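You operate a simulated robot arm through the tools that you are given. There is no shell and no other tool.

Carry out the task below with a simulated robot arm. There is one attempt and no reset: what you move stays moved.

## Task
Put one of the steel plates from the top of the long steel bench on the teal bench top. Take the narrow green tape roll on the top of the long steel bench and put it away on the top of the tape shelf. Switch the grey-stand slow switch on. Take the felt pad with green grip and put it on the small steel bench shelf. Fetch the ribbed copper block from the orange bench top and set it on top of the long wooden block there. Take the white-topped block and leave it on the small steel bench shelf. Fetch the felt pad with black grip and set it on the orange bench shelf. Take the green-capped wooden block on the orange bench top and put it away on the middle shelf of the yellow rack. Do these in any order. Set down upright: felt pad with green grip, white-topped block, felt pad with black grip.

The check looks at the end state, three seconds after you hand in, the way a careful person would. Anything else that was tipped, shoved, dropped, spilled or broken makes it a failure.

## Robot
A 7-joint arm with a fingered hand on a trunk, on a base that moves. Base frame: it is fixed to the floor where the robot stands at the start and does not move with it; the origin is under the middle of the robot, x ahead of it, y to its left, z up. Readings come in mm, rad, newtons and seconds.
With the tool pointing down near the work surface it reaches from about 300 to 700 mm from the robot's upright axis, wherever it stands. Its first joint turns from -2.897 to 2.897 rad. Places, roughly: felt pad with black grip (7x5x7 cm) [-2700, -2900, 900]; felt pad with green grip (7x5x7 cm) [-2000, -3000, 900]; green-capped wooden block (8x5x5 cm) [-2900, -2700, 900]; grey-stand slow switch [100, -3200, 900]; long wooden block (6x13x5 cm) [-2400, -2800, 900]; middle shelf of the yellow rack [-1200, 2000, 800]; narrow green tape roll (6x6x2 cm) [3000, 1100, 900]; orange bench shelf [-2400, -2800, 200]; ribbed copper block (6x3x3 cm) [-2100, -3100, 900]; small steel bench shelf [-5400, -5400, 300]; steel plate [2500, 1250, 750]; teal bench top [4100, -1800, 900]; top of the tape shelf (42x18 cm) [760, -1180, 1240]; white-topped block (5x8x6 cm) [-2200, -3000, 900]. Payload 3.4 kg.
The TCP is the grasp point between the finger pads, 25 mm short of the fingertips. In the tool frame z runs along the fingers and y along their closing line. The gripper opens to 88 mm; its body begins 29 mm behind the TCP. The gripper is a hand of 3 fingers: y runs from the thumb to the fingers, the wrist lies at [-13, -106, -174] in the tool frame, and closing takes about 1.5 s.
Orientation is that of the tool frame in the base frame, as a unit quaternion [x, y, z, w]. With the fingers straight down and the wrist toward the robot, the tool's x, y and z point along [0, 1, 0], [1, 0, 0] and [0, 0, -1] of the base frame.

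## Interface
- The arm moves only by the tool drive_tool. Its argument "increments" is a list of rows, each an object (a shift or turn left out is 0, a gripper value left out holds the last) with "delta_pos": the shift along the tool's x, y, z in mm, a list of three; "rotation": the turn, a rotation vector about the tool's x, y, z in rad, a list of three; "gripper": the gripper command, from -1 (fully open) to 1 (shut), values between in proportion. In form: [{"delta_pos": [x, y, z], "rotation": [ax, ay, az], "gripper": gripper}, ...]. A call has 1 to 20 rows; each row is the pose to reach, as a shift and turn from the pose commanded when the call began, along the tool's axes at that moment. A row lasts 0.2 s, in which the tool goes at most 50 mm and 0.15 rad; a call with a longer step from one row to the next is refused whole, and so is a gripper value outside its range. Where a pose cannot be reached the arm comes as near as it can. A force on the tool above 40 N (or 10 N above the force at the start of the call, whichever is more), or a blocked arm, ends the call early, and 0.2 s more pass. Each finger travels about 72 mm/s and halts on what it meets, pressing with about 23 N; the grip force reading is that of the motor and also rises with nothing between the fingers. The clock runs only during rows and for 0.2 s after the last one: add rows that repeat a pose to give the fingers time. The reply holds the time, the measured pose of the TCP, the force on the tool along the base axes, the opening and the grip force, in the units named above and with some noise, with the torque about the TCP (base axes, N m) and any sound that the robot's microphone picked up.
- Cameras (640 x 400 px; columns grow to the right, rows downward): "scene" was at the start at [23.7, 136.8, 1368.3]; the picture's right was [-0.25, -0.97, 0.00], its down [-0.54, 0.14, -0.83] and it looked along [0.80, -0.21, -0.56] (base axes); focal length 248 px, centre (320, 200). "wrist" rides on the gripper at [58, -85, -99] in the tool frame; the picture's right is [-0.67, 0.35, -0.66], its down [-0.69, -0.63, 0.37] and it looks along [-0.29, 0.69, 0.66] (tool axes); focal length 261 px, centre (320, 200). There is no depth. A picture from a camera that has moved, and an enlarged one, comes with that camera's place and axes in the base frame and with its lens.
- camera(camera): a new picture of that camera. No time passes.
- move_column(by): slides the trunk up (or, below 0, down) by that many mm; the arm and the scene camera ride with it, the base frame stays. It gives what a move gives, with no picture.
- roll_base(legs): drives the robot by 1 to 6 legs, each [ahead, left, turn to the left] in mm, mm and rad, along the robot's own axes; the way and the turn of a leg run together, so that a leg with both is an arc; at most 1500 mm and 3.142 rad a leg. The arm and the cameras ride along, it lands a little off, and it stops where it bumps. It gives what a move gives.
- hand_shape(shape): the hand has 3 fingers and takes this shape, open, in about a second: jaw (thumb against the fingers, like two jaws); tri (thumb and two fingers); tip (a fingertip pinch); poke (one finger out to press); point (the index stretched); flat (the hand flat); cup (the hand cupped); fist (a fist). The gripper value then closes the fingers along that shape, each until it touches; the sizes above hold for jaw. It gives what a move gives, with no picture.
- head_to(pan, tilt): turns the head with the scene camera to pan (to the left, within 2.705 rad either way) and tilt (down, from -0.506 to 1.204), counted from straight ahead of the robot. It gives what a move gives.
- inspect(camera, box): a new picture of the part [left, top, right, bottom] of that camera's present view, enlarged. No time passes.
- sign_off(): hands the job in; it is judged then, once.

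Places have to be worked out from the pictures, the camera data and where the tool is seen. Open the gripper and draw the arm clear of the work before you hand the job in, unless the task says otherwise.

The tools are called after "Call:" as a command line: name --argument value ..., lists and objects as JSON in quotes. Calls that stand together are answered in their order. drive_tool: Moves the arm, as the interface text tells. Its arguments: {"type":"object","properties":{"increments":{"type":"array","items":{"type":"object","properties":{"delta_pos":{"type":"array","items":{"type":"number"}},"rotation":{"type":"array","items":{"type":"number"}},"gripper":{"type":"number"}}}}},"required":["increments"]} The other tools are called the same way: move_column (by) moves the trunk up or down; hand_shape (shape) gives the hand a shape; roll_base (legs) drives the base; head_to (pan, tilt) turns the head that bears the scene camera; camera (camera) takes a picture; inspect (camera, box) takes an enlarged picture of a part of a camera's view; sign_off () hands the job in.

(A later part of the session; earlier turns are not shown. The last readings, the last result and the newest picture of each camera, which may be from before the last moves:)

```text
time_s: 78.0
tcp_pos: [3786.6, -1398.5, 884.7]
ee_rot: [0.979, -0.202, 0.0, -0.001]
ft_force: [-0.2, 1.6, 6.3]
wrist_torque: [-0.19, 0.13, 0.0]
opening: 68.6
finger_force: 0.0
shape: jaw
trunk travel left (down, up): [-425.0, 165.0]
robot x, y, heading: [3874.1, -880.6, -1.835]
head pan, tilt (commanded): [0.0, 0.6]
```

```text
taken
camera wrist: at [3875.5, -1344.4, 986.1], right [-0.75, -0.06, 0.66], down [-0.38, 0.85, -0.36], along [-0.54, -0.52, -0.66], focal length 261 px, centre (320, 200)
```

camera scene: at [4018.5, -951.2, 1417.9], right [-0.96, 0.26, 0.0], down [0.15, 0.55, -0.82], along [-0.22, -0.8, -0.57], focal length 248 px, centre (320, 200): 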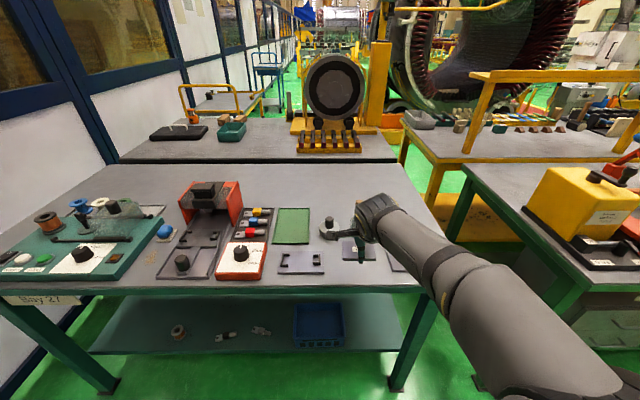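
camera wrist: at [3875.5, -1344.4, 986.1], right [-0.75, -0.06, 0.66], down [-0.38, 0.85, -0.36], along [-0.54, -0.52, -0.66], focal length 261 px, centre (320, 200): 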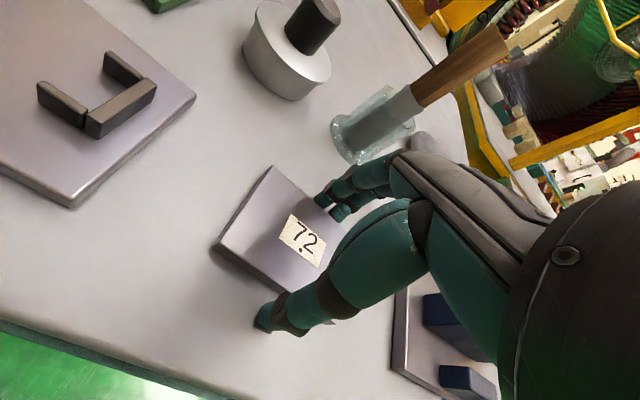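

The plate lies free on the bench. I lift the hand straight up and check.

Call:
drive_tool --increments '[{"delta_pos": [0, 0, -15]}, {"delta_pos": [0, 0, -50]}, {"delta_pos": [0, 0, -95]}, {"delta_pos": [0, 0, -140]}, {"delta_pos": [0, -30, -180]}, {"delta_pos": [0, -70, -210]}, {"delta_pos": [0, -100, -230]}, {"delta_pos": [0, -100, -230], "gripper": -1}]'

Call:
inspect --camera "scene" --box '[240, 180, 440, 305]'

```text
time_s: 79.8
tcp_pos: [3823.9, -1306.0, 1117.0]
ee_rot: [0.979, -0.202, 0.0, 0.001]
ft_force: [-0.4, -0.6, 0.7]
wrist_torque: [0.03, -0.06, 0.02]
opening: 87.4
finger_force: 0.1
shape: jaw
trunk travel left (down, up): [-425.0, 165.0]
robot x, y, heading: [3874.4, -882.9, -1.835]
head pan, tilt (commanded): [0.0, 0.6]
```

```text
3.20 times, centred on (340, 242) of scene
camera zoom: at [4018.6, -950.5, 1417.9], right [-0.96, 0.26, 0.0], down [0.15, 0.54, -0.83], along [-0.22, -0.8, -0.56], focal length 795 px, centre (256, 64)
```

zoom: 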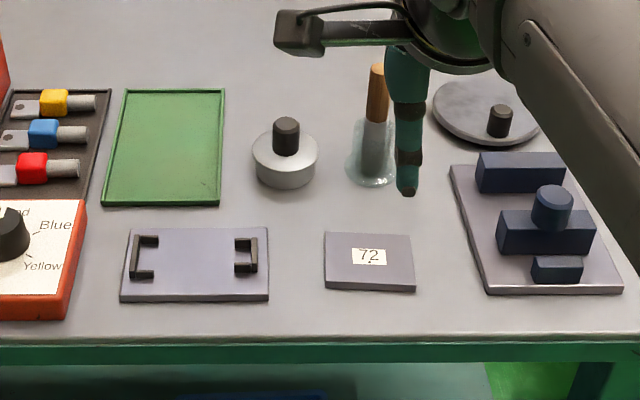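

The plate "72" is correctly on the teal bench. Next I return toward the long steel bench for the tape roll: back away, turn around, and drive diagonally to it.

Call:
roll_base --legs '[[-300, 0, 0], [0, 0, 1.57], [0, 0, 1.577], [700, 1270, 0]]'

Call:
head_to --pan 0.0 --tilt 0.7

Call:
camera --camera "scene"

```text
time_s: 96.3
tcp_pos: [2929.9, 818.3, 1115.9]
ee_rot: [0.186, 0.983, 0.0, 0.0]
ft_force: [0.8, -0.5, 0.5]
wrist_torque: [0.0, -0.05, 0.02]
opening: 87.5
finger_force: 0.0
shape: jaw
trunk travel left (down, up): [-425.0, 165.0]
robot x, y, heading: [2895.8, 391.3, 1.338]
head pan, tilt (commanded): [0.0, 0.6]
```

```text
time_s: 97.0
tcp_pos: [2930.9, 818.9, 1117.0]
ee_rot: [0.186, 0.983, 0.0, 0.0]
ft_force: [0.1, 0.0, 0.5]
wrist_torque: [0.03, 0.02, 0.0]
opening: 87.6
finger_force: 0.0
shape: jaw
trunk travel left (down, up): [-425.0, 165.0]
robot x, y, heading: [2893.2, 392.7, 1.332]
head pan, tilt (commanded): [0.0, 0.7]
```

```text
taken
camera scene: at [2743.9, 454.0, 1409.3], right [0.97, -0.23, 0.0], down [-0.15, -0.63, -0.77], along [0.18, 0.74, -0.64], focal length 248 px, centre (320, 200)
```

scene: 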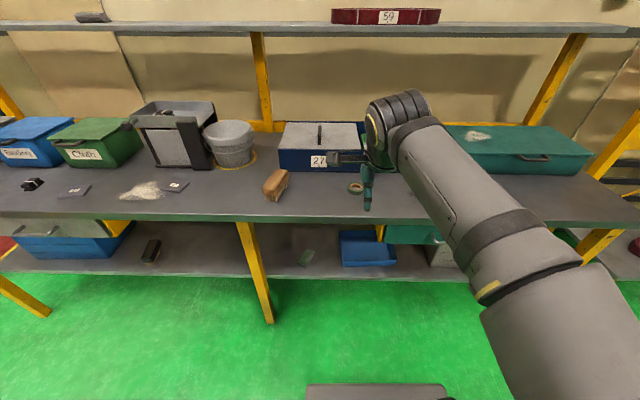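

The tape roll is at about [3030, 1111]. I move 180 mm closer and raise a check with the wrist camera.

Call:
roll_base --legs '[[180, 0, 0]]'

Call:
camera --camera "wrist"

Call:
inspect --camera "scene" --box '[260, 160, 460, 285]'

```text
time_s: 98.5
tcp_pos: [2972.4, 992.0, 1116.6]
ee_rot: [0.186, 0.983, 0.0, 0.0]
ft_force: [-0.3, 0.4, -0.1]
wrist_torque: [0.0, 0.01, 0.04]
opening: 87.4
finger_force: 0.0
shape: jaw
trunk travel left (down, up): [-425.0, 165.0]
robot x, y, heading: [2934.3, 565.5, 1.333]
head pan, tilt (commanded): [0.0, 0.7]
```

```text
taken
camera wrist: at [2889.2, 934.0, 1217.4], right [0.75, 0.08, 0.66], down [0.41, -0.84, -0.37], along [0.52, 0.54, -0.66], focal length 261 px, centre (320, 200)
```

wrist: 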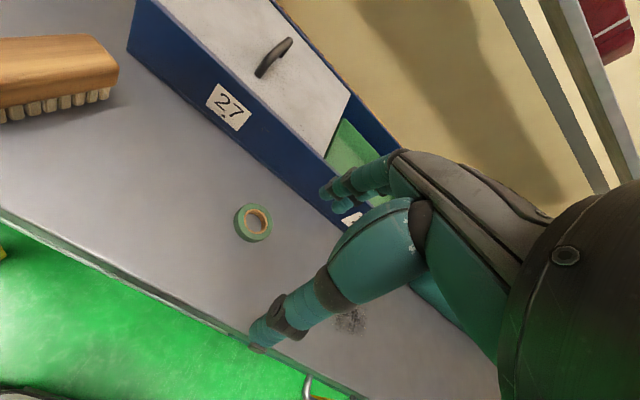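

```text
3.20 times, centred on (360, 222) of scene
camera zoom: at [2785.4, 628.3, 1409.3], right [0.97, -0.23, 0.0], down [-0.15, -0.63, -0.76], along [0.18, 0.74, -0.64], focal length 795 px, centre (192, 128)
```

zoom: 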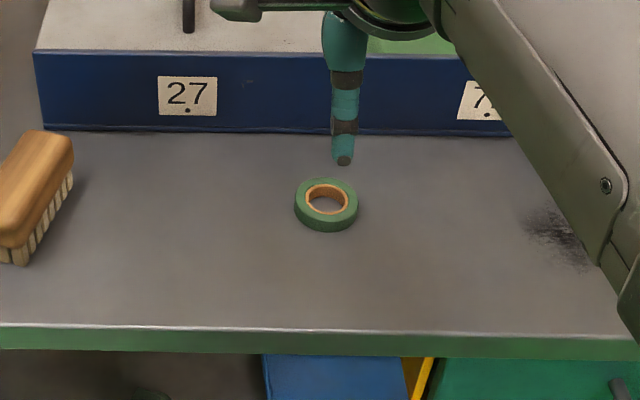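

The tape centre is [3033, 1112] by both cameras. I move the open hand above it, down to z≈915.

Call:
drive_tool --increments '[{"delta_pos": [-3, 30, 30], "gripper": -1}, {"delta_pos": [-6, 60, 65]}, {"delta_pos": [-9, 90, 100]}, {"delta_pos": [-12, 120, 135]}, {"delta_pos": [-12, 134, 170]}, {"delta_pos": [-12, 134, 200]}, {"delta_pos": [-12, 134, 200]}]'

Call:
camera --camera "wrist"

Call:
inspect --camera "scene" --box '[260, 160, 460, 285]'

```text
time_s: 100.1
tcp_pos: [3032.5, 1112.3, 917.7]
ee_rot: [0.187, 0.982, -0.001, 0.0]
ft_force: [0.6, -0.6, 0.4]
wrist_torque: [0.03, 0.01, 0.0]
opening: 87.9
finger_force: 0.0
shape: jaw
trunk travel left (down, up): [-425.0, 165.0]
robot x, y, heading: [2932.2, 563.8, 1.335]
head pan, tilt (commanded): [0.0, 0.7]
```

```text
taken
camera wrist: at [2948.8, 1053.7, 1018.2], right [0.75, 0.08, 0.66], down [0.41, -0.84, -0.37], along [0.52, 0.54, -0.66], focal length 261 px, centre (320, 200)
```

wrist: 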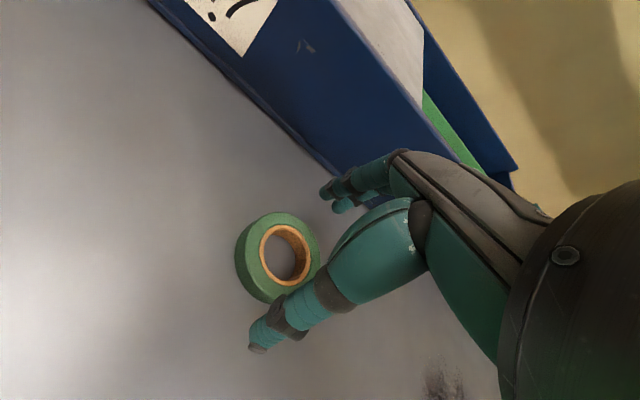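

```text
3.20 times, centred on (360, 222) of scene
camera zoom: at [2785.4, 628.1, 1409.3], right [0.97, -0.23, 0.0], down [-0.15, -0.63, -0.76], along [0.18, 0.74, -0.64], focal length 795 px, centre (192, 128)
```

zoom: 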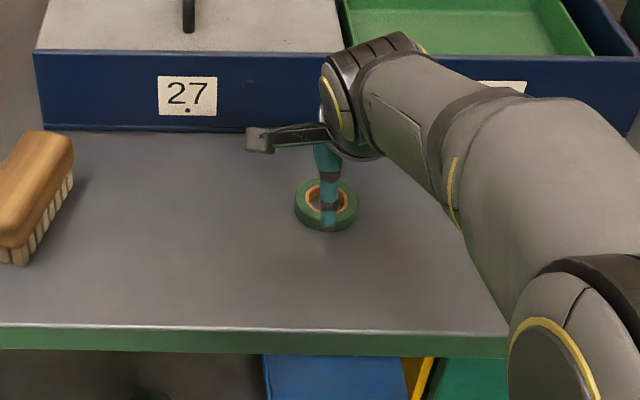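

The hand is centred above the roll to a few mm. I descend to the bench and close.

Call:
drive_tool --increments '[{"delta_pos": [-2, 3, 12], "gripper": -1}, {"delta_pos": [-2, 3, 22]}, {"delta_pos": [-2, 3, 30]}, {"delta_pos": [-2, 3, 31]}, {"delta_pos": [-2, 3, 31], "gripper": 1}, {"delta_pos": [-2, 3, 31], "gripper": 1}, {"delta_pos": [-2, 3, 31], "gripper": 1}, {"delta_pos": [-2, 3, 31], "gripper": 1}, {"delta_pos": [-2, 3, 31], "gripper": 1}, {"delta_pos": [-2, 3, 31], "gripper": 1}]'

Call:
camera --camera "wrist"

```text
time_s: 102.3
tcp_pos: [3036.7, 1115.0, 885.3]
ee_rot: [0.186, 0.983, 0.0, -0.001]
ft_force: [-0.6, 0.3, 0.9]
wrist_torque: [0.0, 0.0, -0.03]
opening: 51.9
finger_force: 22.2
shape: jaw
trunk travel left (down, up): [-425.0, 165.0]
robot x, y, heading: [2932.7, 565.3, 1.329]
head pan, tilt (commanded): [0.0, 0.7]
```

```text
taken
camera wrist: at [2952.4, 1056.8, 986.6], right [0.75, 0.08, 0.66], down [0.41, -0.84, -0.37], along [0.52, 0.54, -0.66], focal length 261 px, centre (320, 200)
```

wrist: 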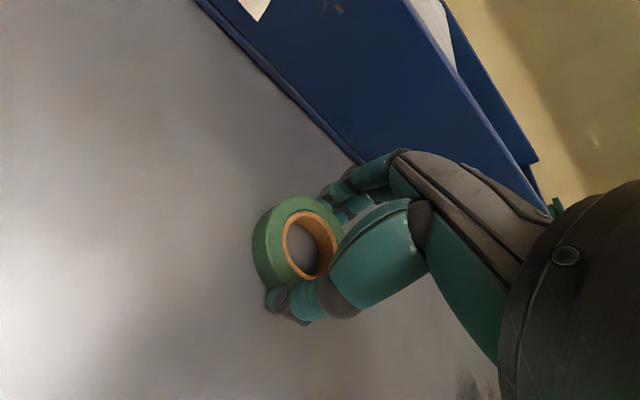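

The roll seems clamped between thumb and the two fingers (52 mm, 22 N). I lift and check.

Call:
drive_tool --increments '[{"delta_pos": [0, 0, -10], "gripper": 1}, {"delta_pos": [0, 0, -30], "gripper": 1}, {"delta_pos": [0, 0, -60], "gripper": 1}, {"delta_pos": [0, 0, -100], "gripper": 1}, {"delta_pos": [0, 0, -140], "gripper": 1}, {"delta_pos": [0, -30, -180], "gripper": 1}, {"delta_pos": [0, -70, -220], "gripper": 1}, {"delta_pos": [0, -110, -240], "gripper": 1}, {"delta_pos": [0, -120, -250], "gripper": 1}]'

Call:
camera --camera "wrist"

Call:
camera --camera "scene"

```text
refused: row 7 steps farther than a row can; nothing moved
```

```text
taken
camera wrist: at [2952.4, 1056.8, 986.6], right [0.75, 0.08, 0.66], down [0.41, -0.84, -0.37], along [0.52, 0.54, -0.66], focal length 261 px, centre (320, 200)
```

wrist: 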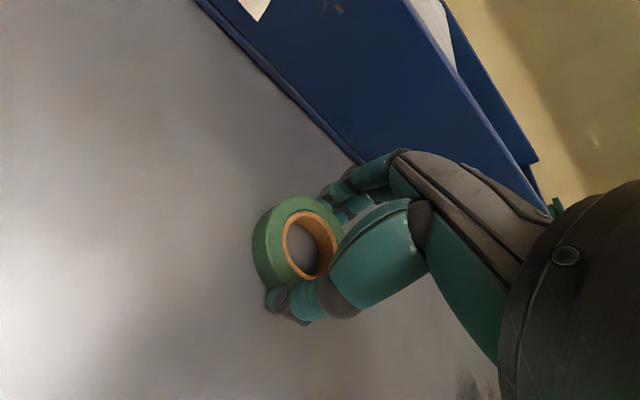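

```text
taken
camera scene: at [2785.4, 628.0, 1409.3], right [0.97, -0.23, 0.0], down [-0.15, -0.63, -0.76], along [0.18, 0.74, -0.64], focal length 248 px, centre (320, 200)
```

scene: 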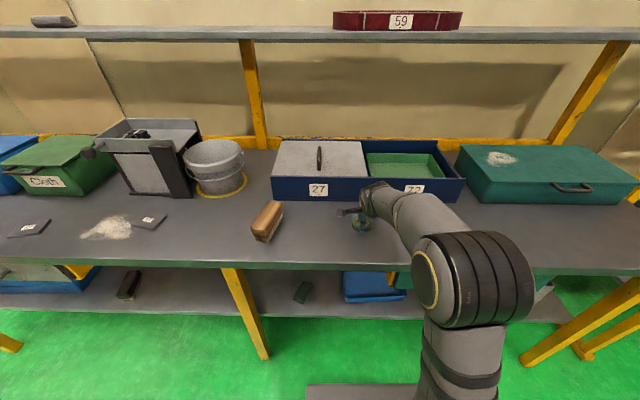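

One step was too long, so nothing moved. I repeat the lift with smaller steps.

Call:
drive_tool --increments '[{"delta_pos": [0, 0, -10], "gripper": 1}, {"delta_pos": [0, 0, -30], "gripper": 1}, {"delta_pos": [0, 0, -60], "gripper": 1}, {"delta_pos": [0, 0, -100], "gripper": 1}, {"delta_pos": [0, 0, -140], "gripper": 1}, {"delta_pos": [0, -25, -175], "gripper": 1}, {"delta_pos": [0, -55, -205], "gripper": 1}, {"delta_pos": [0, -90, -230], "gripper": 1}, {"delta_pos": [0, -120, -250], "gripper": 1}, {"delta_pos": [0, -120, -250], "gripper": 1}]'

Call:
camera --camera "wrist"

```text
time_s: 104.5
tcp_pos: [2991.7, 1004.0, 1134.4]
ee_rot: [0.187, 0.982, 0.0, 0.0]
ft_force: [0.3, -0.5, -0.3]
wrist_torque: [-0.04, -0.02, 0.02]
opening: 52.0
finger_force: 23.4
shape: jaw
trunk travel left (down, up): [-425.0, 165.0]
robot x, y, heading: [2932.7, 565.4, 1.34]
head pan, tilt (commanded): [0.0, 0.7]
```

```text
taken
camera wrist: at [2908.1, 946.3, 1235.6], right [0.75, 0.08, 0.66], down [0.41, -0.84, -0.37], along [0.52, 0.54, -0.66], focal length 261 px, centre (320, 200)
```

wrist: 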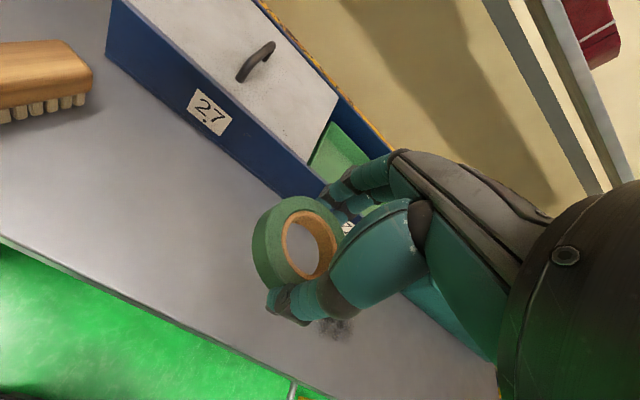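

The tape roll is held. I back away and drive down the aisle back to the start area, then look at the tape shelf.

Call:
roll_base --legs '[[-250, 0, 0], [0, 0, -1.6], [-1300, -520, 0], [-1300, -520, 0]]'

Call:
head_to --pan -0.75 --tilt 0.4

Call:
camera --camera "scene"

```text
time_s: 123.1
tcp_pos: [574.6, -20.9, 1134.7]
ee_rot: [0.847, 0.531, 0.0, 0.001]
ft_force: [-0.9, 0.6, -0.6]
wrist_torque: [0.01, 0.0, 0.02]
opening: 51.2
finger_force: 22.6
shape: jaw
trunk travel left (down, up): [-425.0, 165.0]
robot x, y, heading: [142.0, 67.7, -0.314]
head pan, tilt (commanded): [0.0, 0.7]
```

```text
time_s: 124.2
tcp_pos: [573.9, -20.7, 1134.0]
ee_rot: [0.847, 0.531, 0.0, 0.0]
ft_force: [0.2, 0.7, -0.6]
wrist_torque: [0.02, -0.03, -0.05]
opening: 51.5
finger_force: 23.0
shape: jaw
trunk travel left (down, up): [-425.0, 165.0]
robot x, y, heading: [142.6, 66.6, -0.313]
head pan, tilt (commanded): [-0.75, 0.4]
```

```text
taken
camera scene: at [175.5, 158.5, 1436.1], right [-0.87, -0.49, 0.0], down [-0.19, 0.34, -0.92], along [0.45, -0.8, -0.39], focal length 248 px, centre (320, 200)
```

scene: 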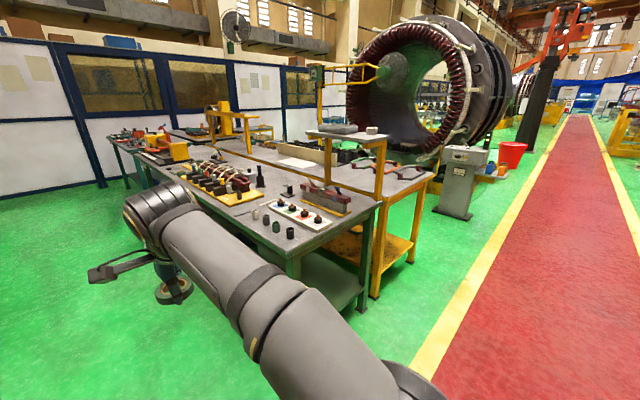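

I zoom in on the tape shelf.

Call:
inspect --camera "scene" --box '[270, 90, 470, 215]'

Call:
move_column --by 165

Call:
inspect --camera "scene" --box '[270, 110, 470, 235]'

```text
3.20 times, centred on (370, 152) of scene
camera zoom: at [175.5, 158.5, 1436.1], right [-0.87, -0.49, 0.0], down [-0.19, 0.34, -0.92], along [0.45, -0.8, -0.39], focal length 795 px, centre (160, 352)
```

zoom: 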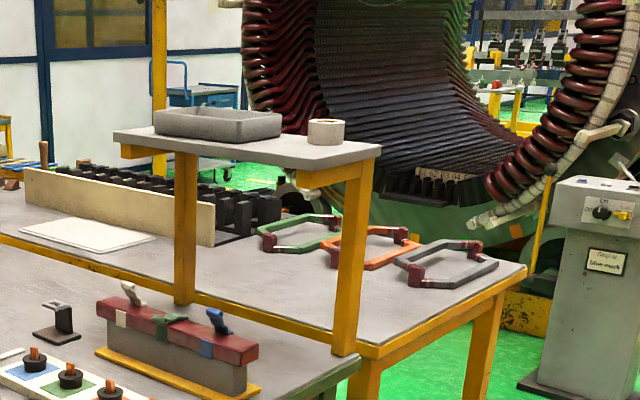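

```text
time_s: 126.1
tcp_pos: [573.5, -19.8, 1301.0]
ee_rot: [0.847, 0.532, -0.001, 0.0]
ft_force: [-0.4, -0.6, 0.1]
wrist_torque: [-0.01, 0.01, -0.01]
opening: 51.5
finger_force: 22.7
shape: jaw
trunk travel left (down, up): [-590.0, 0.0]
robot x, y, heading: [140.0, 69.8, -0.311]
head pan, tilt (commanded): [-0.75, 0.4]
```

```text
3.20 times, centred on (370, 172) of scene
camera zoom: at [175.5, 158.5, 1601.1], right [-0.87, -0.49, 0.0], down [-0.19, 0.34, -0.92], along [0.45, -0.8, -0.39], focal length 795 px, centre (160, 288)
```

zoom: 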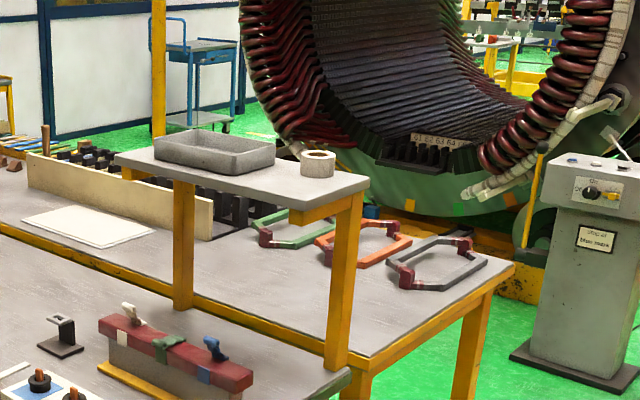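

The shelf holds a grey tray on its east half and a white roll near its back; the west front part around [625, −1102] is free at z≈1240. I drive to the shelf's west side with the hand raised.

Call:
roll_base --legs '[[0, 0, 0.048], [100, -500, 0], [120, -490, 0]]'

Call:
head_to --pan -0.2 --tilt 0.5

Call:
camera --camera "scene"

Call:
camera --camera "wrist"

```text
time_s: 132.1
tcp_pos: [543.4, -1023.0, 1299.9]
ee_rot: [0.83, 0.558, 0.0, 0.001]
ft_force: [-0.4, -0.6, -0.4]
wrist_torque: [0.02, -0.02, -0.02]
opening: 51.5
finger_force: 22.9
shape: jaw
trunk travel left (down, up): [-590.0, 0.0]
robot x, y, heading: [100.6, -958.7, -0.251]
head pan, tilt (commanded): [-0.75, 0.4]
```

```text
time_s: 133.1
tcp_pos: [542.5, -1022.6, 1300.0]
ee_rot: [0.83, 0.558, 0.0, -0.001]
ft_force: [-0.2, -0.2, -0.6]
wrist_torque: [0.02, 0.0, 0.02]
opening: 51.5
finger_force: 23.0
shape: jaw
trunk travel left (down, up): [-590.0, 0.0]
robot x, y, heading: [103.9, -962.7, -0.245]
head pan, tilt (commanded): [-0.201, 0.499]
```

```text
taken
camera scene: at [165.5, -829.8, 1592.0], right [-0.43, -0.9, 0.0], down [-0.43, 0.21, -0.88], along [0.79, -0.38, -0.48], focal length 248 px, centre (320, 200)
```

scene: 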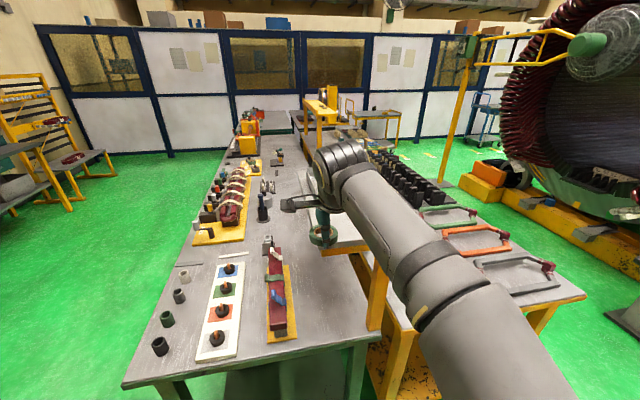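

```text
taken
camera wrist: at [487.3, -936.5, 1400.4], right [0.07, -0.75, 0.66], down [-0.84, -0.4, -0.37], along [0.54, -0.53, -0.66], focal length 261 px, centre (320, 200)
```

wrist: 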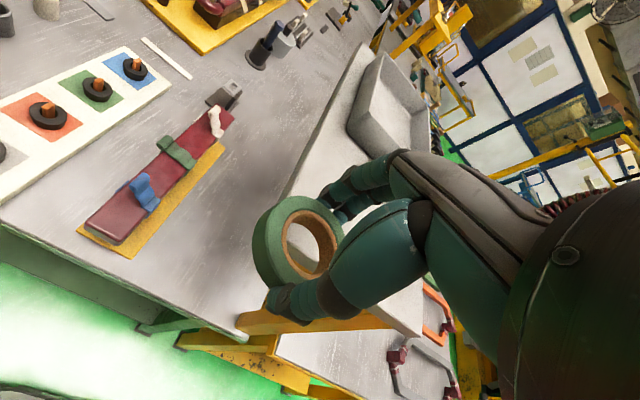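

From the wrist view the shelf's free west part lies just ahead-right of the hand. I raise slightly and move over the intended spot ≈[622, −1095], then look again.

Call:
drive_tool --increments '[{"delta_pos": [0, 0, -30], "gripper": 1}, {"delta_pos": [-12, 30, -40], "gripper": 1}, {"delta_pos": [-24, 65, -40], "gripper": 1}, {"delta_pos": [-36, 101, -40], "gripper": 1}, {"delta_pos": [-36, 101, -40], "gripper": 1}]'

Call:
camera --camera "wrist"

Call:
head_to --pan -0.3 --tilt 0.6

Call:
inspect --camera "scene" --box '[220, 80, 420, 205]'

```text
time_s: 134.3
tcp_pos: [621.6, -1095.5, 1336.8]
ee_rot: [0.83, 0.558, 0.0, 0.0]
ft_force: [-0.4, 0.0, -0.7]
wrist_torque: [-0.01, 0.0, 0.02]
opening: 51.3
finger_force: 22.7
shape: jaw
trunk travel left (down, up): [-590.0, 0.0]
robot x, y, heading: [105.0, -956.8, -0.252]
head pan, tilt (commanded): [-0.201, 0.499]
```

```text
taken
camera wrist: at [566.7, -1009.6, 1439.3], right [0.07, -0.75, 0.66], down [-0.84, -0.4, -0.37], along [0.54, -0.53, -0.66], focal length 261 px, centre (320, 200)
```

wrist: 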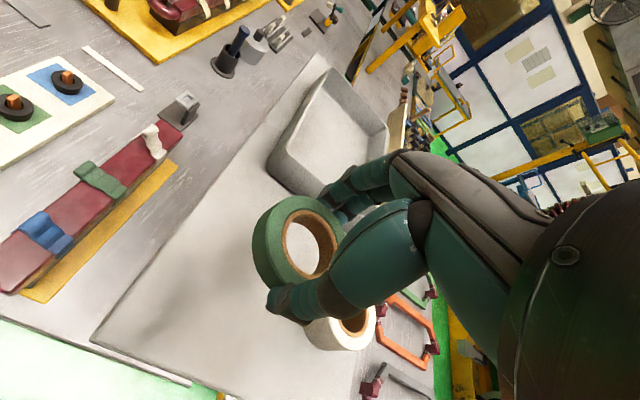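

```text
time_s: 135.0
tcp_pos: [622.4, -1095.1, 1338.1]
ee_rot: [0.83, 0.558, 0.0, 0.001]
ft_force: [0.7, 0.0, -1.0]
wrist_torque: [0.0, 0.01, 0.01]
opening: 51.2
finger_force: 23.0
shape: jaw
trunk travel left (down, up): [-590.0, 0.0]
robot x, y, heading: [104.9, -959.0, -0.248]
head pan, tilt (commanded): [-0.3, 0.6]
```

```text
3.20 times, centred on (320, 142) of scene
camera zoom: at [159.0, -836.3, 1583.0], right [-0.52, -0.85, 0.0], down [-0.48, 0.29, -0.83], along [0.7, -0.43, -0.56], focal length 795 px, centre (320, 384)
```

zoom: 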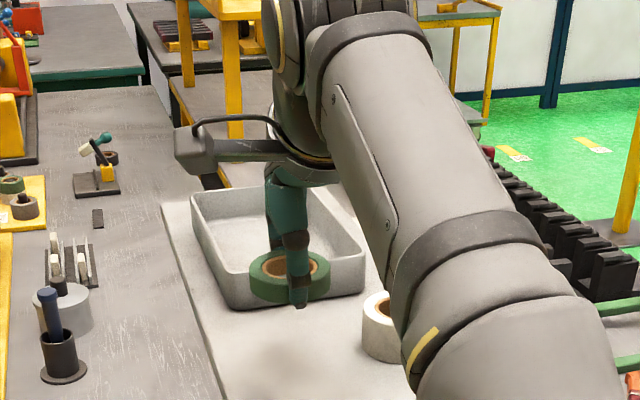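

The tape is centred over the free west part of the shelf, about 35 mm clear of the white roll. I lower it gently toward the shelf top.

Call:
drive_tool --increments '[{"delta_pos": [0, 0, 25], "gripper": 1}, {"delta_pos": [0, 0, 45], "gripper": 1}, {"delta_pos": [0, 0, 58], "gripper": 1}, {"delta_pos": [0, 0, 63], "gripper": 1}, {"delta_pos": [0, 0, 67], "gripper": 1}, {"delta_pos": [0, 0, 69], "gripper": 1}, {"delta_pos": [0, 0, 69], "gripper": 1}]'

Call:
camera --camera "wrist"

```text
time_s: 136.6
tcp_pos: [622.9, -1094.3, 1272.1]
ee_rot: [0.83, 0.558, 0.0, 0.0]
ft_force: [0.0, 0.2, -0.7]
wrist_torque: [0.0, -0.01, 0.02]
opening: 51.1
finger_force: 22.9
shape: jaw
trunk travel left (down, up): [-590.0, 0.0]
robot x, y, heading: [103.7, -959.5, -0.249]
head pan, tilt (commanded): [-0.3, 0.6]
```

```text
taken
camera wrist: at [567.8, -1008.6, 1372.5], right [0.07, -0.75, 0.66], down [-0.84, -0.4, -0.37], along [0.54, -0.53, -0.66], focal length 261 px, centre (320, 200)
```

wrist: 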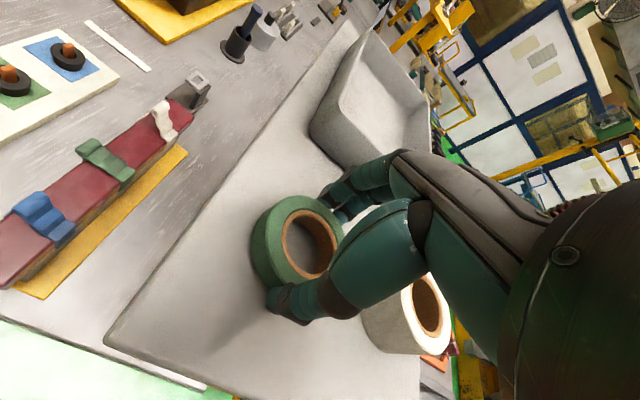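

No contact yet; I continue down in small steps.

Call:
drive_tool --increments '[{"delta_pos": [0, 0, 3], "gripper": 1}, {"delta_pos": [0, 0, 5], "gripper": 1}, {"delta_pos": [0, 0, 7], "gripper": 1}, {"delta_pos": [0, 0, 7], "gripper": 1}]'

```text
time_s: 137.6
tcp_pos: [624.2, -1093.3, 1265.3]
ee_rot: [0.83, 0.558, 0.001, 0.002]
ft_force: [2.2, -1.0, 15.2]
wrist_torque: [0.02, 0.15, 0.02]
opening: 51.3
finger_force: 22.8
shape: jaw
trunk travel left (down, up): [-590.0, 0.0]
robot x, y, heading: [105.2, -959.9, -0.25]
head pan, tilt (commanded): [-0.3, 0.6]
```

Contact with the shelf (15 N at TCP z≈1265). I ease off, open just enough to clear the roll, and lift straight up.

Call:
drive_tool --increments '[{"delta_pos": [0, 0, -1], "gripper": 1}, {"delta_pos": [0, 0, -2], "gripper": 0.5}, {"delta_pos": [0, 0, -2], "gripper": 0.0}, {"delta_pos": [0, 0, -2], "gripper": -0.6}, {"delta_pos": [0, 0, -2], "gripper": -0.6}, {"delta_pos": [0, 0, -2], "gripper": -0.6}]'

Call:
camera --camera "wrist"

```text
time_s: 139.0
tcp_pos: [622.4, -1093.2, 1265.1]
ee_rot: [0.83, 0.557, -0.001, 0.0]
ft_force: [-1.2, -0.4, 9.5]
wrist_torque: [-0.19, -0.33, 0.0]
opening: 70.2
finger_force: 0.0
shape: jaw
trunk travel left (down, up): [-590.0, 0.0]
robot x, y, heading: [103.6, -961.1, -0.246]
head pan, tilt (commanded): [-0.3, 0.6]
```

```text
taken
camera wrist: at [566.8, -1008.4, 1366.3], right [0.07, -0.75, 0.66], down [-0.84, -0.4, -0.36], along [0.53, -0.53, -0.66], focal length 261 px, centre (320, 200)
```

wrist: 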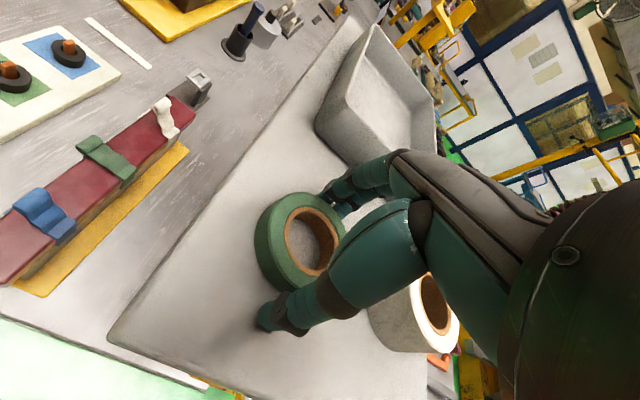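

The roll is free. I lift the hand straight up and clear.

Call:
drive_tool --increments '[{"delta_pos": [0, 0, -12]}, {"delta_pos": [0, 0, -40]}, {"delta_pos": [0, 0, -80]}, {"delta_pos": [0, -30, -110]}, {"delta_pos": [0, -70, -120]}, {"delta_pos": [0, -110, -120]}, {"delta_pos": [0, -150, -120]}, {"delta_pos": [0, -150, -120], "gripper": -1}]'

Call:
camera --camera "wrist"

Call:
inspect --camera "scene" --box '[220, 80, 420, 205]'

```text
time_s: 140.8
tcp_pos: [485.6, -1037.2, 1388.1]
ee_rot: [0.83, 0.558, 0.0, 0.0]
ft_force: [-0.3, -0.2, -0.1]
wrist_torque: [0.0, -0.01, 0.02]
opening: 87.7
finger_force: 0.2
shape: jaw
trunk travel left (down, up): [-590.0, 0.0]
robot x, y, heading: [104.8, -961.9, -0.249]
head pan, tilt (commanded): [-0.3, 0.6]
```

```text
taken
camera wrist: at [430.7, -950.9, 1489.4], right [0.07, -0.75, 0.66], down [-0.84, -0.4, -0.37], along [0.53, -0.53, -0.66], focal length 261 px, centre (320, 200)
```

wrist: 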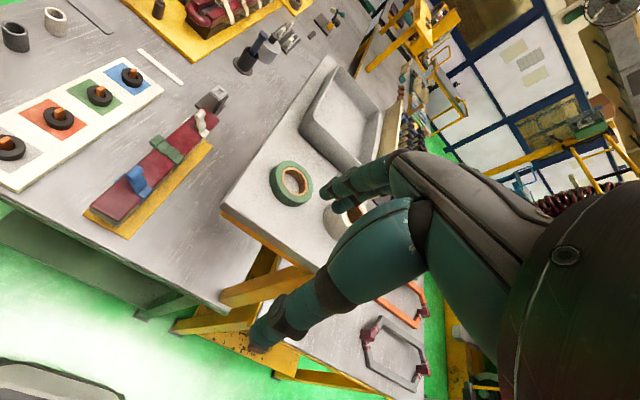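

```text
3.20 times, centred on (320, 142) of scene
camera zoom: at [159.4, -836.4, 1582.9], right [-0.52, -0.85, 0.0], down [-0.48, 0.29, -0.82], along [0.7, -0.43, -0.57], focal length 795 px, centre (320, 384)
```

zoom: 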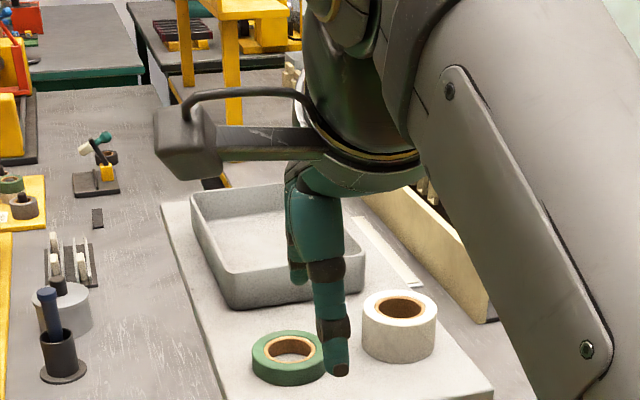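

The green tape is on the shelf top. Next the grey stand: I look toward it.

Call:
head_to --pan -1.25 --tilt 0.3

Call:
camera --camera "scene"

Call:
inspect --camera "scene" --box '[240, 120, 400, 220]'

```text
time_s: 142.0
tcp_pos: [486.4, -1035.8, 1387.9]
ee_rot: [0.83, 0.558, 0.001, 0.0]
ft_force: [-0.4, -1.1, -0.8]
wrist_torque: [0.01, 0.0, -0.02]
opening: 87.4
finger_force: 0.1
shape: jaw
trunk travel left (down, up): [-590.0, 0.0]
robot x, y, heading: [106.4, -959.1, -0.247]
head pan, tilt (commanded): [-1.25, 0.3]
```

```text
taken
camera scene: at [90.4, -883.4, 1610.4], right [-1.0, -0.07, 0.0], down [-0.02, 0.3, -0.96], along [0.07, -0.95, -0.3], focal length 248 px, centre (320, 200)
```

scene: 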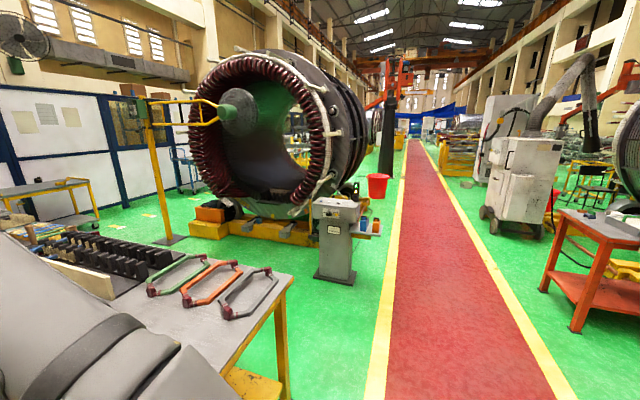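

```text
4.00 times, centred on (320, 170) of scene
camera zoom: at [90.4, -883.4, 1610.4], right [-1.0, -0.07, 0.0], down [-0.02, 0.3, -0.96], along [0.07, -0.95, -0.3], focal length 993 px, centre (320, 320)
```

zoom: 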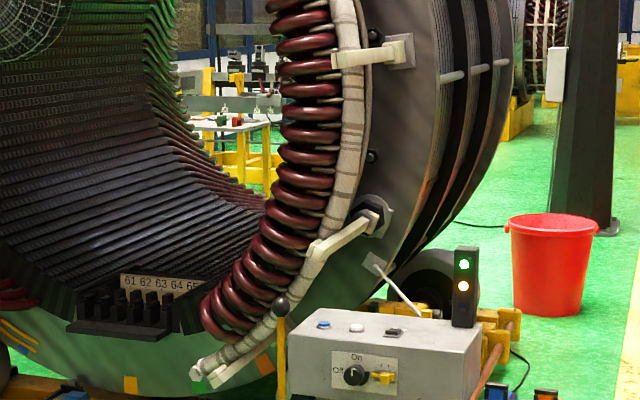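

The panel with an On/Off knob faces me; I drive closer for a proper look, passing west of the yellow table's corner.

Call:
roll_base --legs '[[0, 0, -1.58], [1016, 110, 0], [300, 280, 0]]'

Call:
head_to --pan 0.0 --tilt 0.6

Call:
camera --camera "scene"

```text
time_s: 153.3
tcp_pos: [2.7, -2705.5, 1388.6]
ee_rot: [0.977, -0.211, 0.001, 0.001]
ft_force: [-0.7, -0.5, 0.1]
wrist_torque: [0.01, 0.02, -0.01]
opening: 87.6
finger_force: 0.0
shape: jaw
trunk travel left (down, up): [-590.0, 0.0]
robot x, y, heading: [94.5, -2325.8, -1.86]
head pan, tilt (commanded): [-1.25, 0.3]
```

```text
time_s: 154.8
tcp_pos: [3.1, -2704.4, 1388.2]
ee_rot: [0.977, -0.212, 0.0, 0.001]
ft_force: [0.8, -0.4, 0.3]
wrist_torque: [0.04, 0.01, 0.01]
opening: 87.8
finger_force: 0.0
shape: jaw
trunk travel left (down, up): [-590.0, 0.0]
robot x, y, heading: [96.5, -2328.3, -1.856]
head pan, tilt (commanded): [0.0, 0.6]
```

```text
taken
camera scene: at [237.1, -2398.2, 1582.9], right [-0.96, 0.28, 0.0], down [0.16, 0.54, -0.83], along [-0.24, -0.79, -0.56], focal length 248 px, centre (320, 200)
```

scene: 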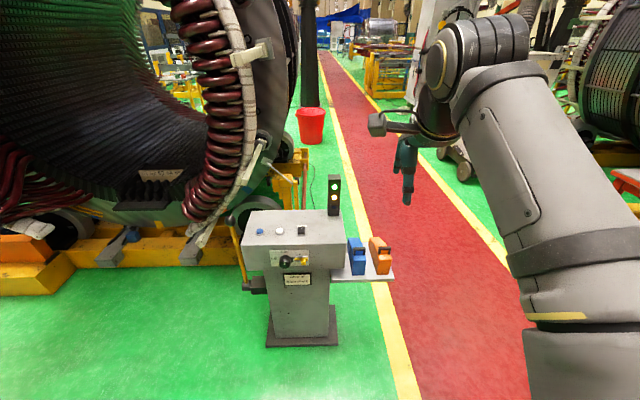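

Call:
inspect --camera "scene" --box '[220, 170, 420, 295]'

Call:
inspect --camera "scene" --box '[230, 220, 350, 295]'

```text
3.20 times, centred on (320, 232) of scene
camera zoom: at [237.1, -2398.2, 1582.9], right [-0.96, 0.28, 0.0], down [0.16, 0.54, -0.83], along [-0.24, -0.79, -0.56], focal length 795 px, centre (320, 96)
```

zoom: 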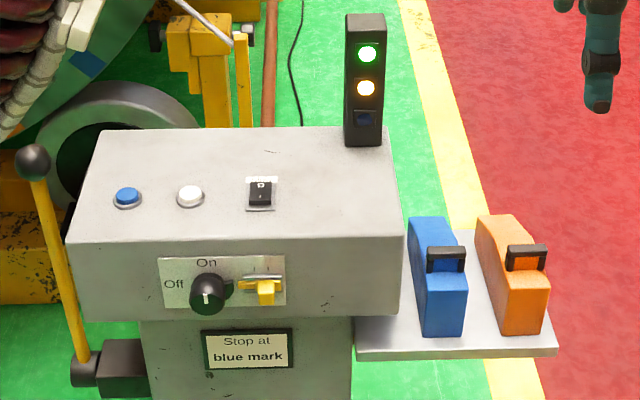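

```text
5.33 times, centred on (290, 258) of scene
camera zoom: at [237.1, -2398.2, 1582.9], right [-0.96, 0.28, 0.0], down [0.16, 0.54, -0.83], along [-0.24, -0.79, -0.56], focal length 1324 px, centre (480, -107)
```

zoom: 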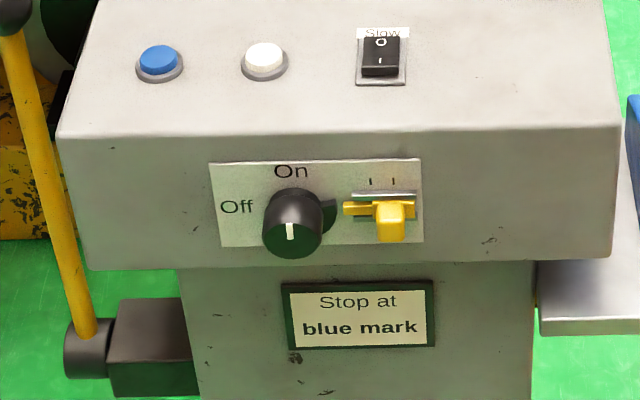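

The "Slow" rocker is on the stand top, with O on the far side and I on the near side; I need to press the near (I) side. I lower the trunk for a second view to triangulate.

Call:
move_column --by -200

Call:
inspect --camera "scene" --box '[230, 160, 350, 235]'

Call:
hand_shape --shape "poke"

Call:
camera --camera "wrist"

Call:
camera --camera "scene"

```text
time_s: 156.9
tcp_pos: [3.4, -2705.5, 1187.9]
ee_rot: [0.977, -0.211, 0.0, 0.0]
ft_force: [0.1, 0.5, 0.2]
wrist_torque: [-0.01, 0.0, 0.01]
opening: 87.8
finger_force: 0.1
shape: jaw
trunk travel left (down, up): [-390.0, 200.0]
robot x, y, heading: [97.3, -2325.3, -1.856]
head pan, tilt (commanded): [0.0, 0.6]
```

```text
5.33 times, centred on (290, 198) of scene
camera zoom: at [237.1, -2398.2, 1383.0], right [-0.96, 0.28, 0.0], down [0.16, 0.54, -0.83], along [-0.23, -0.79, -0.56], focal length 1324 px, centre (480, 213)
```

zoom: 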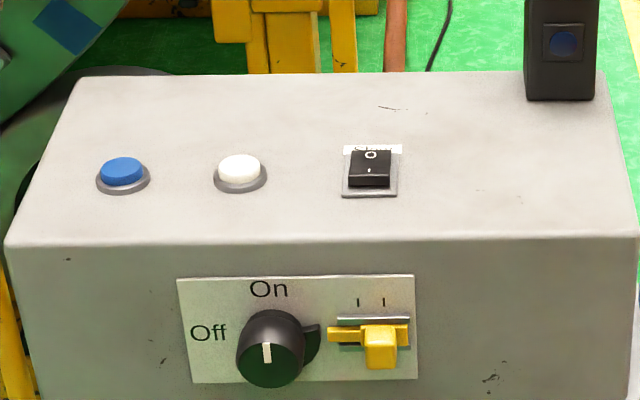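

```text
time_s: 157.8
tcp_pos: [2.0, -2705.5, 1188.7]
ee_rot: [0.977, -0.212, 0.0, 0.0]
ft_force: [-0.1, 0.2, 0.4]
wrist_torque: [0.03, -0.03, 0.03]
opening: 0.0
finger_force: 0.1
shape: poke
trunk travel left (down, up): [-390.0, 200.0]
robot x, y, heading: [97.2, -2328.6, -1.853]
head pan, tilt (commanded): [0.0, 0.6]
```

```text
taken
camera wrist: at [92.0, -2652.0, 1289.5], right [-0.75, -0.04, 0.66], down [-0.36, 0.86, -0.37], along [-0.55, -0.51, -0.66], focal length 261 px, centre (320, 200)
```

wrist: 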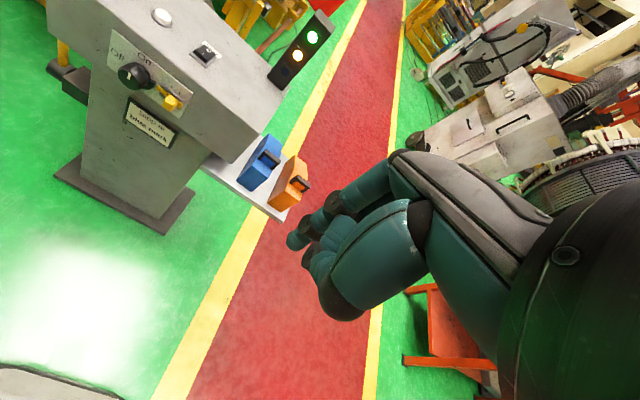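

```text
taken
camera scene: at [237.2, -2398.2, 1382.9], right [-0.96, 0.28, 0.0], down [0.16, 0.54, -0.83], along [-0.23, -0.79, -0.56], focal length 248 px, centre (320, 200)
```

scene: 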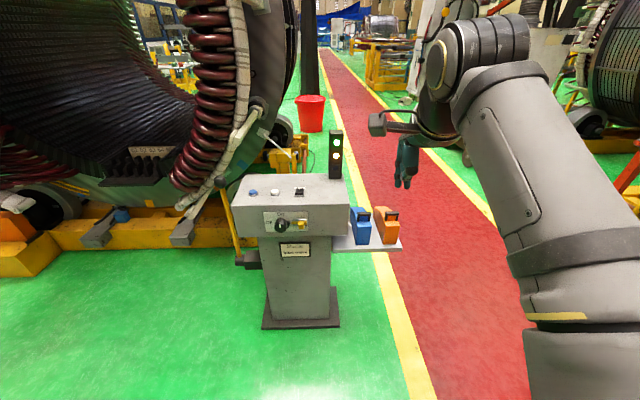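

The rocker is at about 820 mm ahead of the camera at z≈860 with its near (I) side raised, i.e. off. I look closely at the poke finger to know where its tip is.

Call:
inspect --camera "wrist" --box '[220, 160, 420, 340]'

Call:
inspect --camera "scene" --box '[360, 90, 480, 200]'

```text
2.22 times, centred on (320, 250) of wrist
camera zoom: at [92.0, -2652.0, 1289.5], right [-0.75, -0.04, 0.66], down [-0.36, 0.86, -0.37], along [-0.55, -0.51, -0.66], focal length 579 px, centre (320, 89)
```

zoom: 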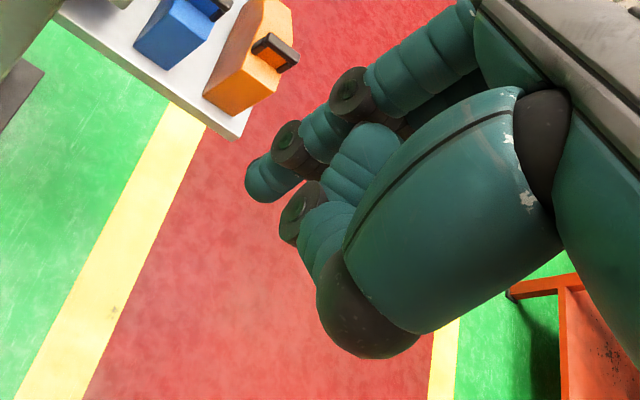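

```text
3.64 times, centred on (420, 145) of scene
camera zoom: at [237.2, -2398.2, 1382.9], right [-0.96, 0.28, 0.0], down [0.16, 0.54, -0.83], along [-0.23, -0.79, -0.56], focal length 903 px, centre (-44, 400)
```

zoom: 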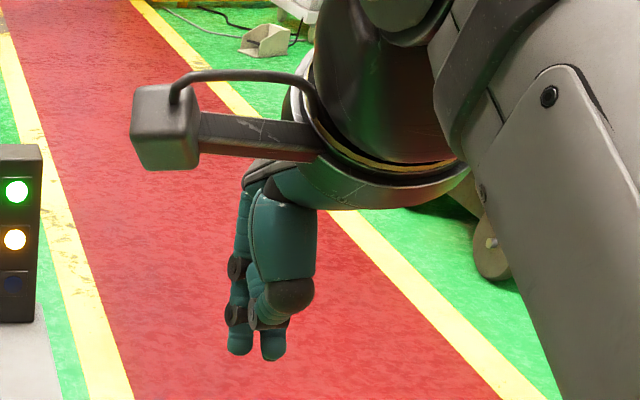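

Two tips seem near the same level, so I close the poke shape (gripper 1) to see whether the other digits tuck away.

Call:
drive_tool --increments '[{"delta_pos": [0, 0, 0], "gripper": 1}, {"delta_pos": [0, 0, 0], "gripper": 1}, {"delta_pos": [0, 0, 0], "gripper": 1}, {"delta_pos": [0, 0, 0], "gripper": 1}, {"delta_pos": [0, 0, 0], "gripper": 1}, {"delta_pos": [0, 0, 0], "gripper": 1}, {"delta_pos": [0, 0, 0], "gripper": 1}]'

Call:
inspect --camera "wrist" --box '[220, 160, 420, 340]'

Call:
inspect --camera "scene" --box '[360, 90, 480, 200]'

Call:
hand_shape --shape "point"

Call:
inspect --camera "wrist" --box '[220, 160, 420, 340]'

Call:
inspect --camera "scene" --box '[360, 90, 480, 200]'

```text
time_s: 159.4
tcp_pos: [3.4, -2705.6, 1189.5]
ee_rot: [0.977, -0.212, 0.001, 0.001]
ft_force: [-1.2, 0.1, 0.3]
wrist_torque: [0.0, 0.01, 0.01]
opening: 0.0
finger_force: 23.3
shape: jaw
trunk travel left (down, up): [-390.0, 200.0]
robot x, y, heading: [93.6, -2330.0, -1.861]
head pan, tilt (commanded): [0.0, 0.6]
```

```text
2.22 times, centred on (320, 250) of wrist
camera zoom: at [92.0, -2652.0, 1289.5], right [-0.75, -0.04, 0.66], down [-0.36, 0.86, -0.37], along [-0.55, -0.51, -0.66], focal length 579 px, centre (320, 89)
```

zoom: 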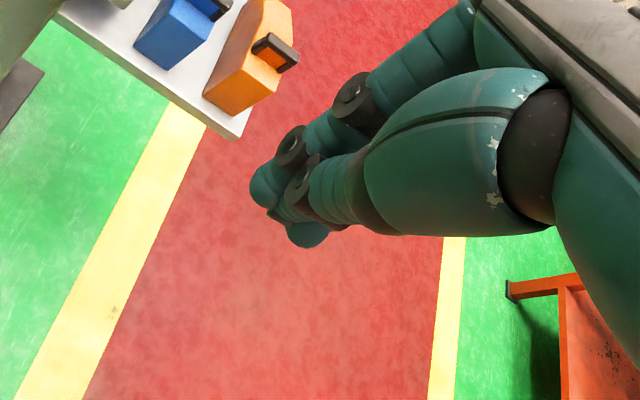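

```text
3.64 times, centred on (420, 145) of scene
camera zoom: at [237.2, -2398.2, 1382.9], right [-0.96, 0.28, 0.0], down [0.16, 0.54, -0.83], along [-0.23, -0.79, -0.56], focal length 903 px, centre (-44, 400)
```

zoom: 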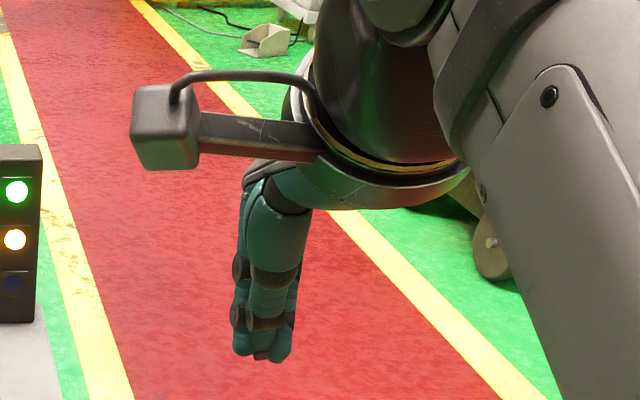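

```text
time_s: 160.3
tcp_pos: [2.6, -2706.2, 1188.5]
ee_rot: [0.977, -0.212, 0.0, 0.0]
ft_force: [-0.4, -0.1, 0.8]
wrist_torque: [0.01, 0.05, -0.01]
opening: 0.0
finger_force: 0.1
shape: point
trunk travel left (down, up): [-390.0, 200.0]
robot x, y, heading: [93.3, -2324.1, -1.86]
head pan, tilt (commanded): [0.0, 0.6]
```

```text
2.22 times, centred on (320, 250) of wrist
camera zoom: at [92.0, -2652.0, 1289.5], right [-0.75, -0.04, 0.66], down [-0.36, 0.86, -0.37], along [-0.55, -0.51, -0.66], focal length 579 px, centre (320, 89)
```

zoom: 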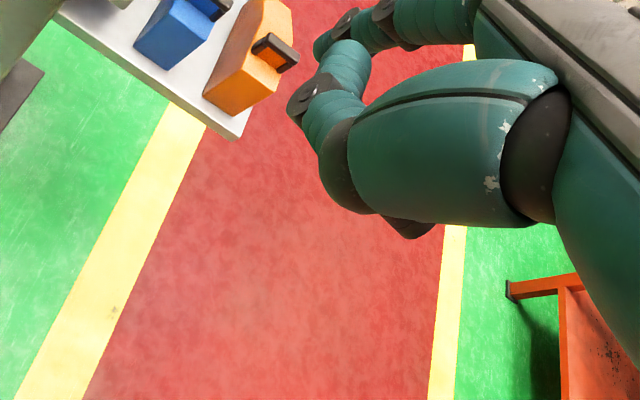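

```text
3.64 times, centred on (420, 145) of scene
camera zoom: at [237.2, -2398.2, 1382.9], right [-0.96, 0.28, 0.0], down [0.16, 0.54, -0.83], along [-0.23, -0.79, -0.56], focal length 903 px, centre (-44, 400)
```

zoom: 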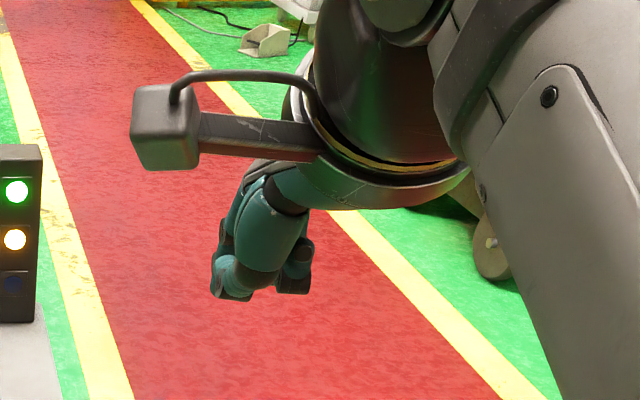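

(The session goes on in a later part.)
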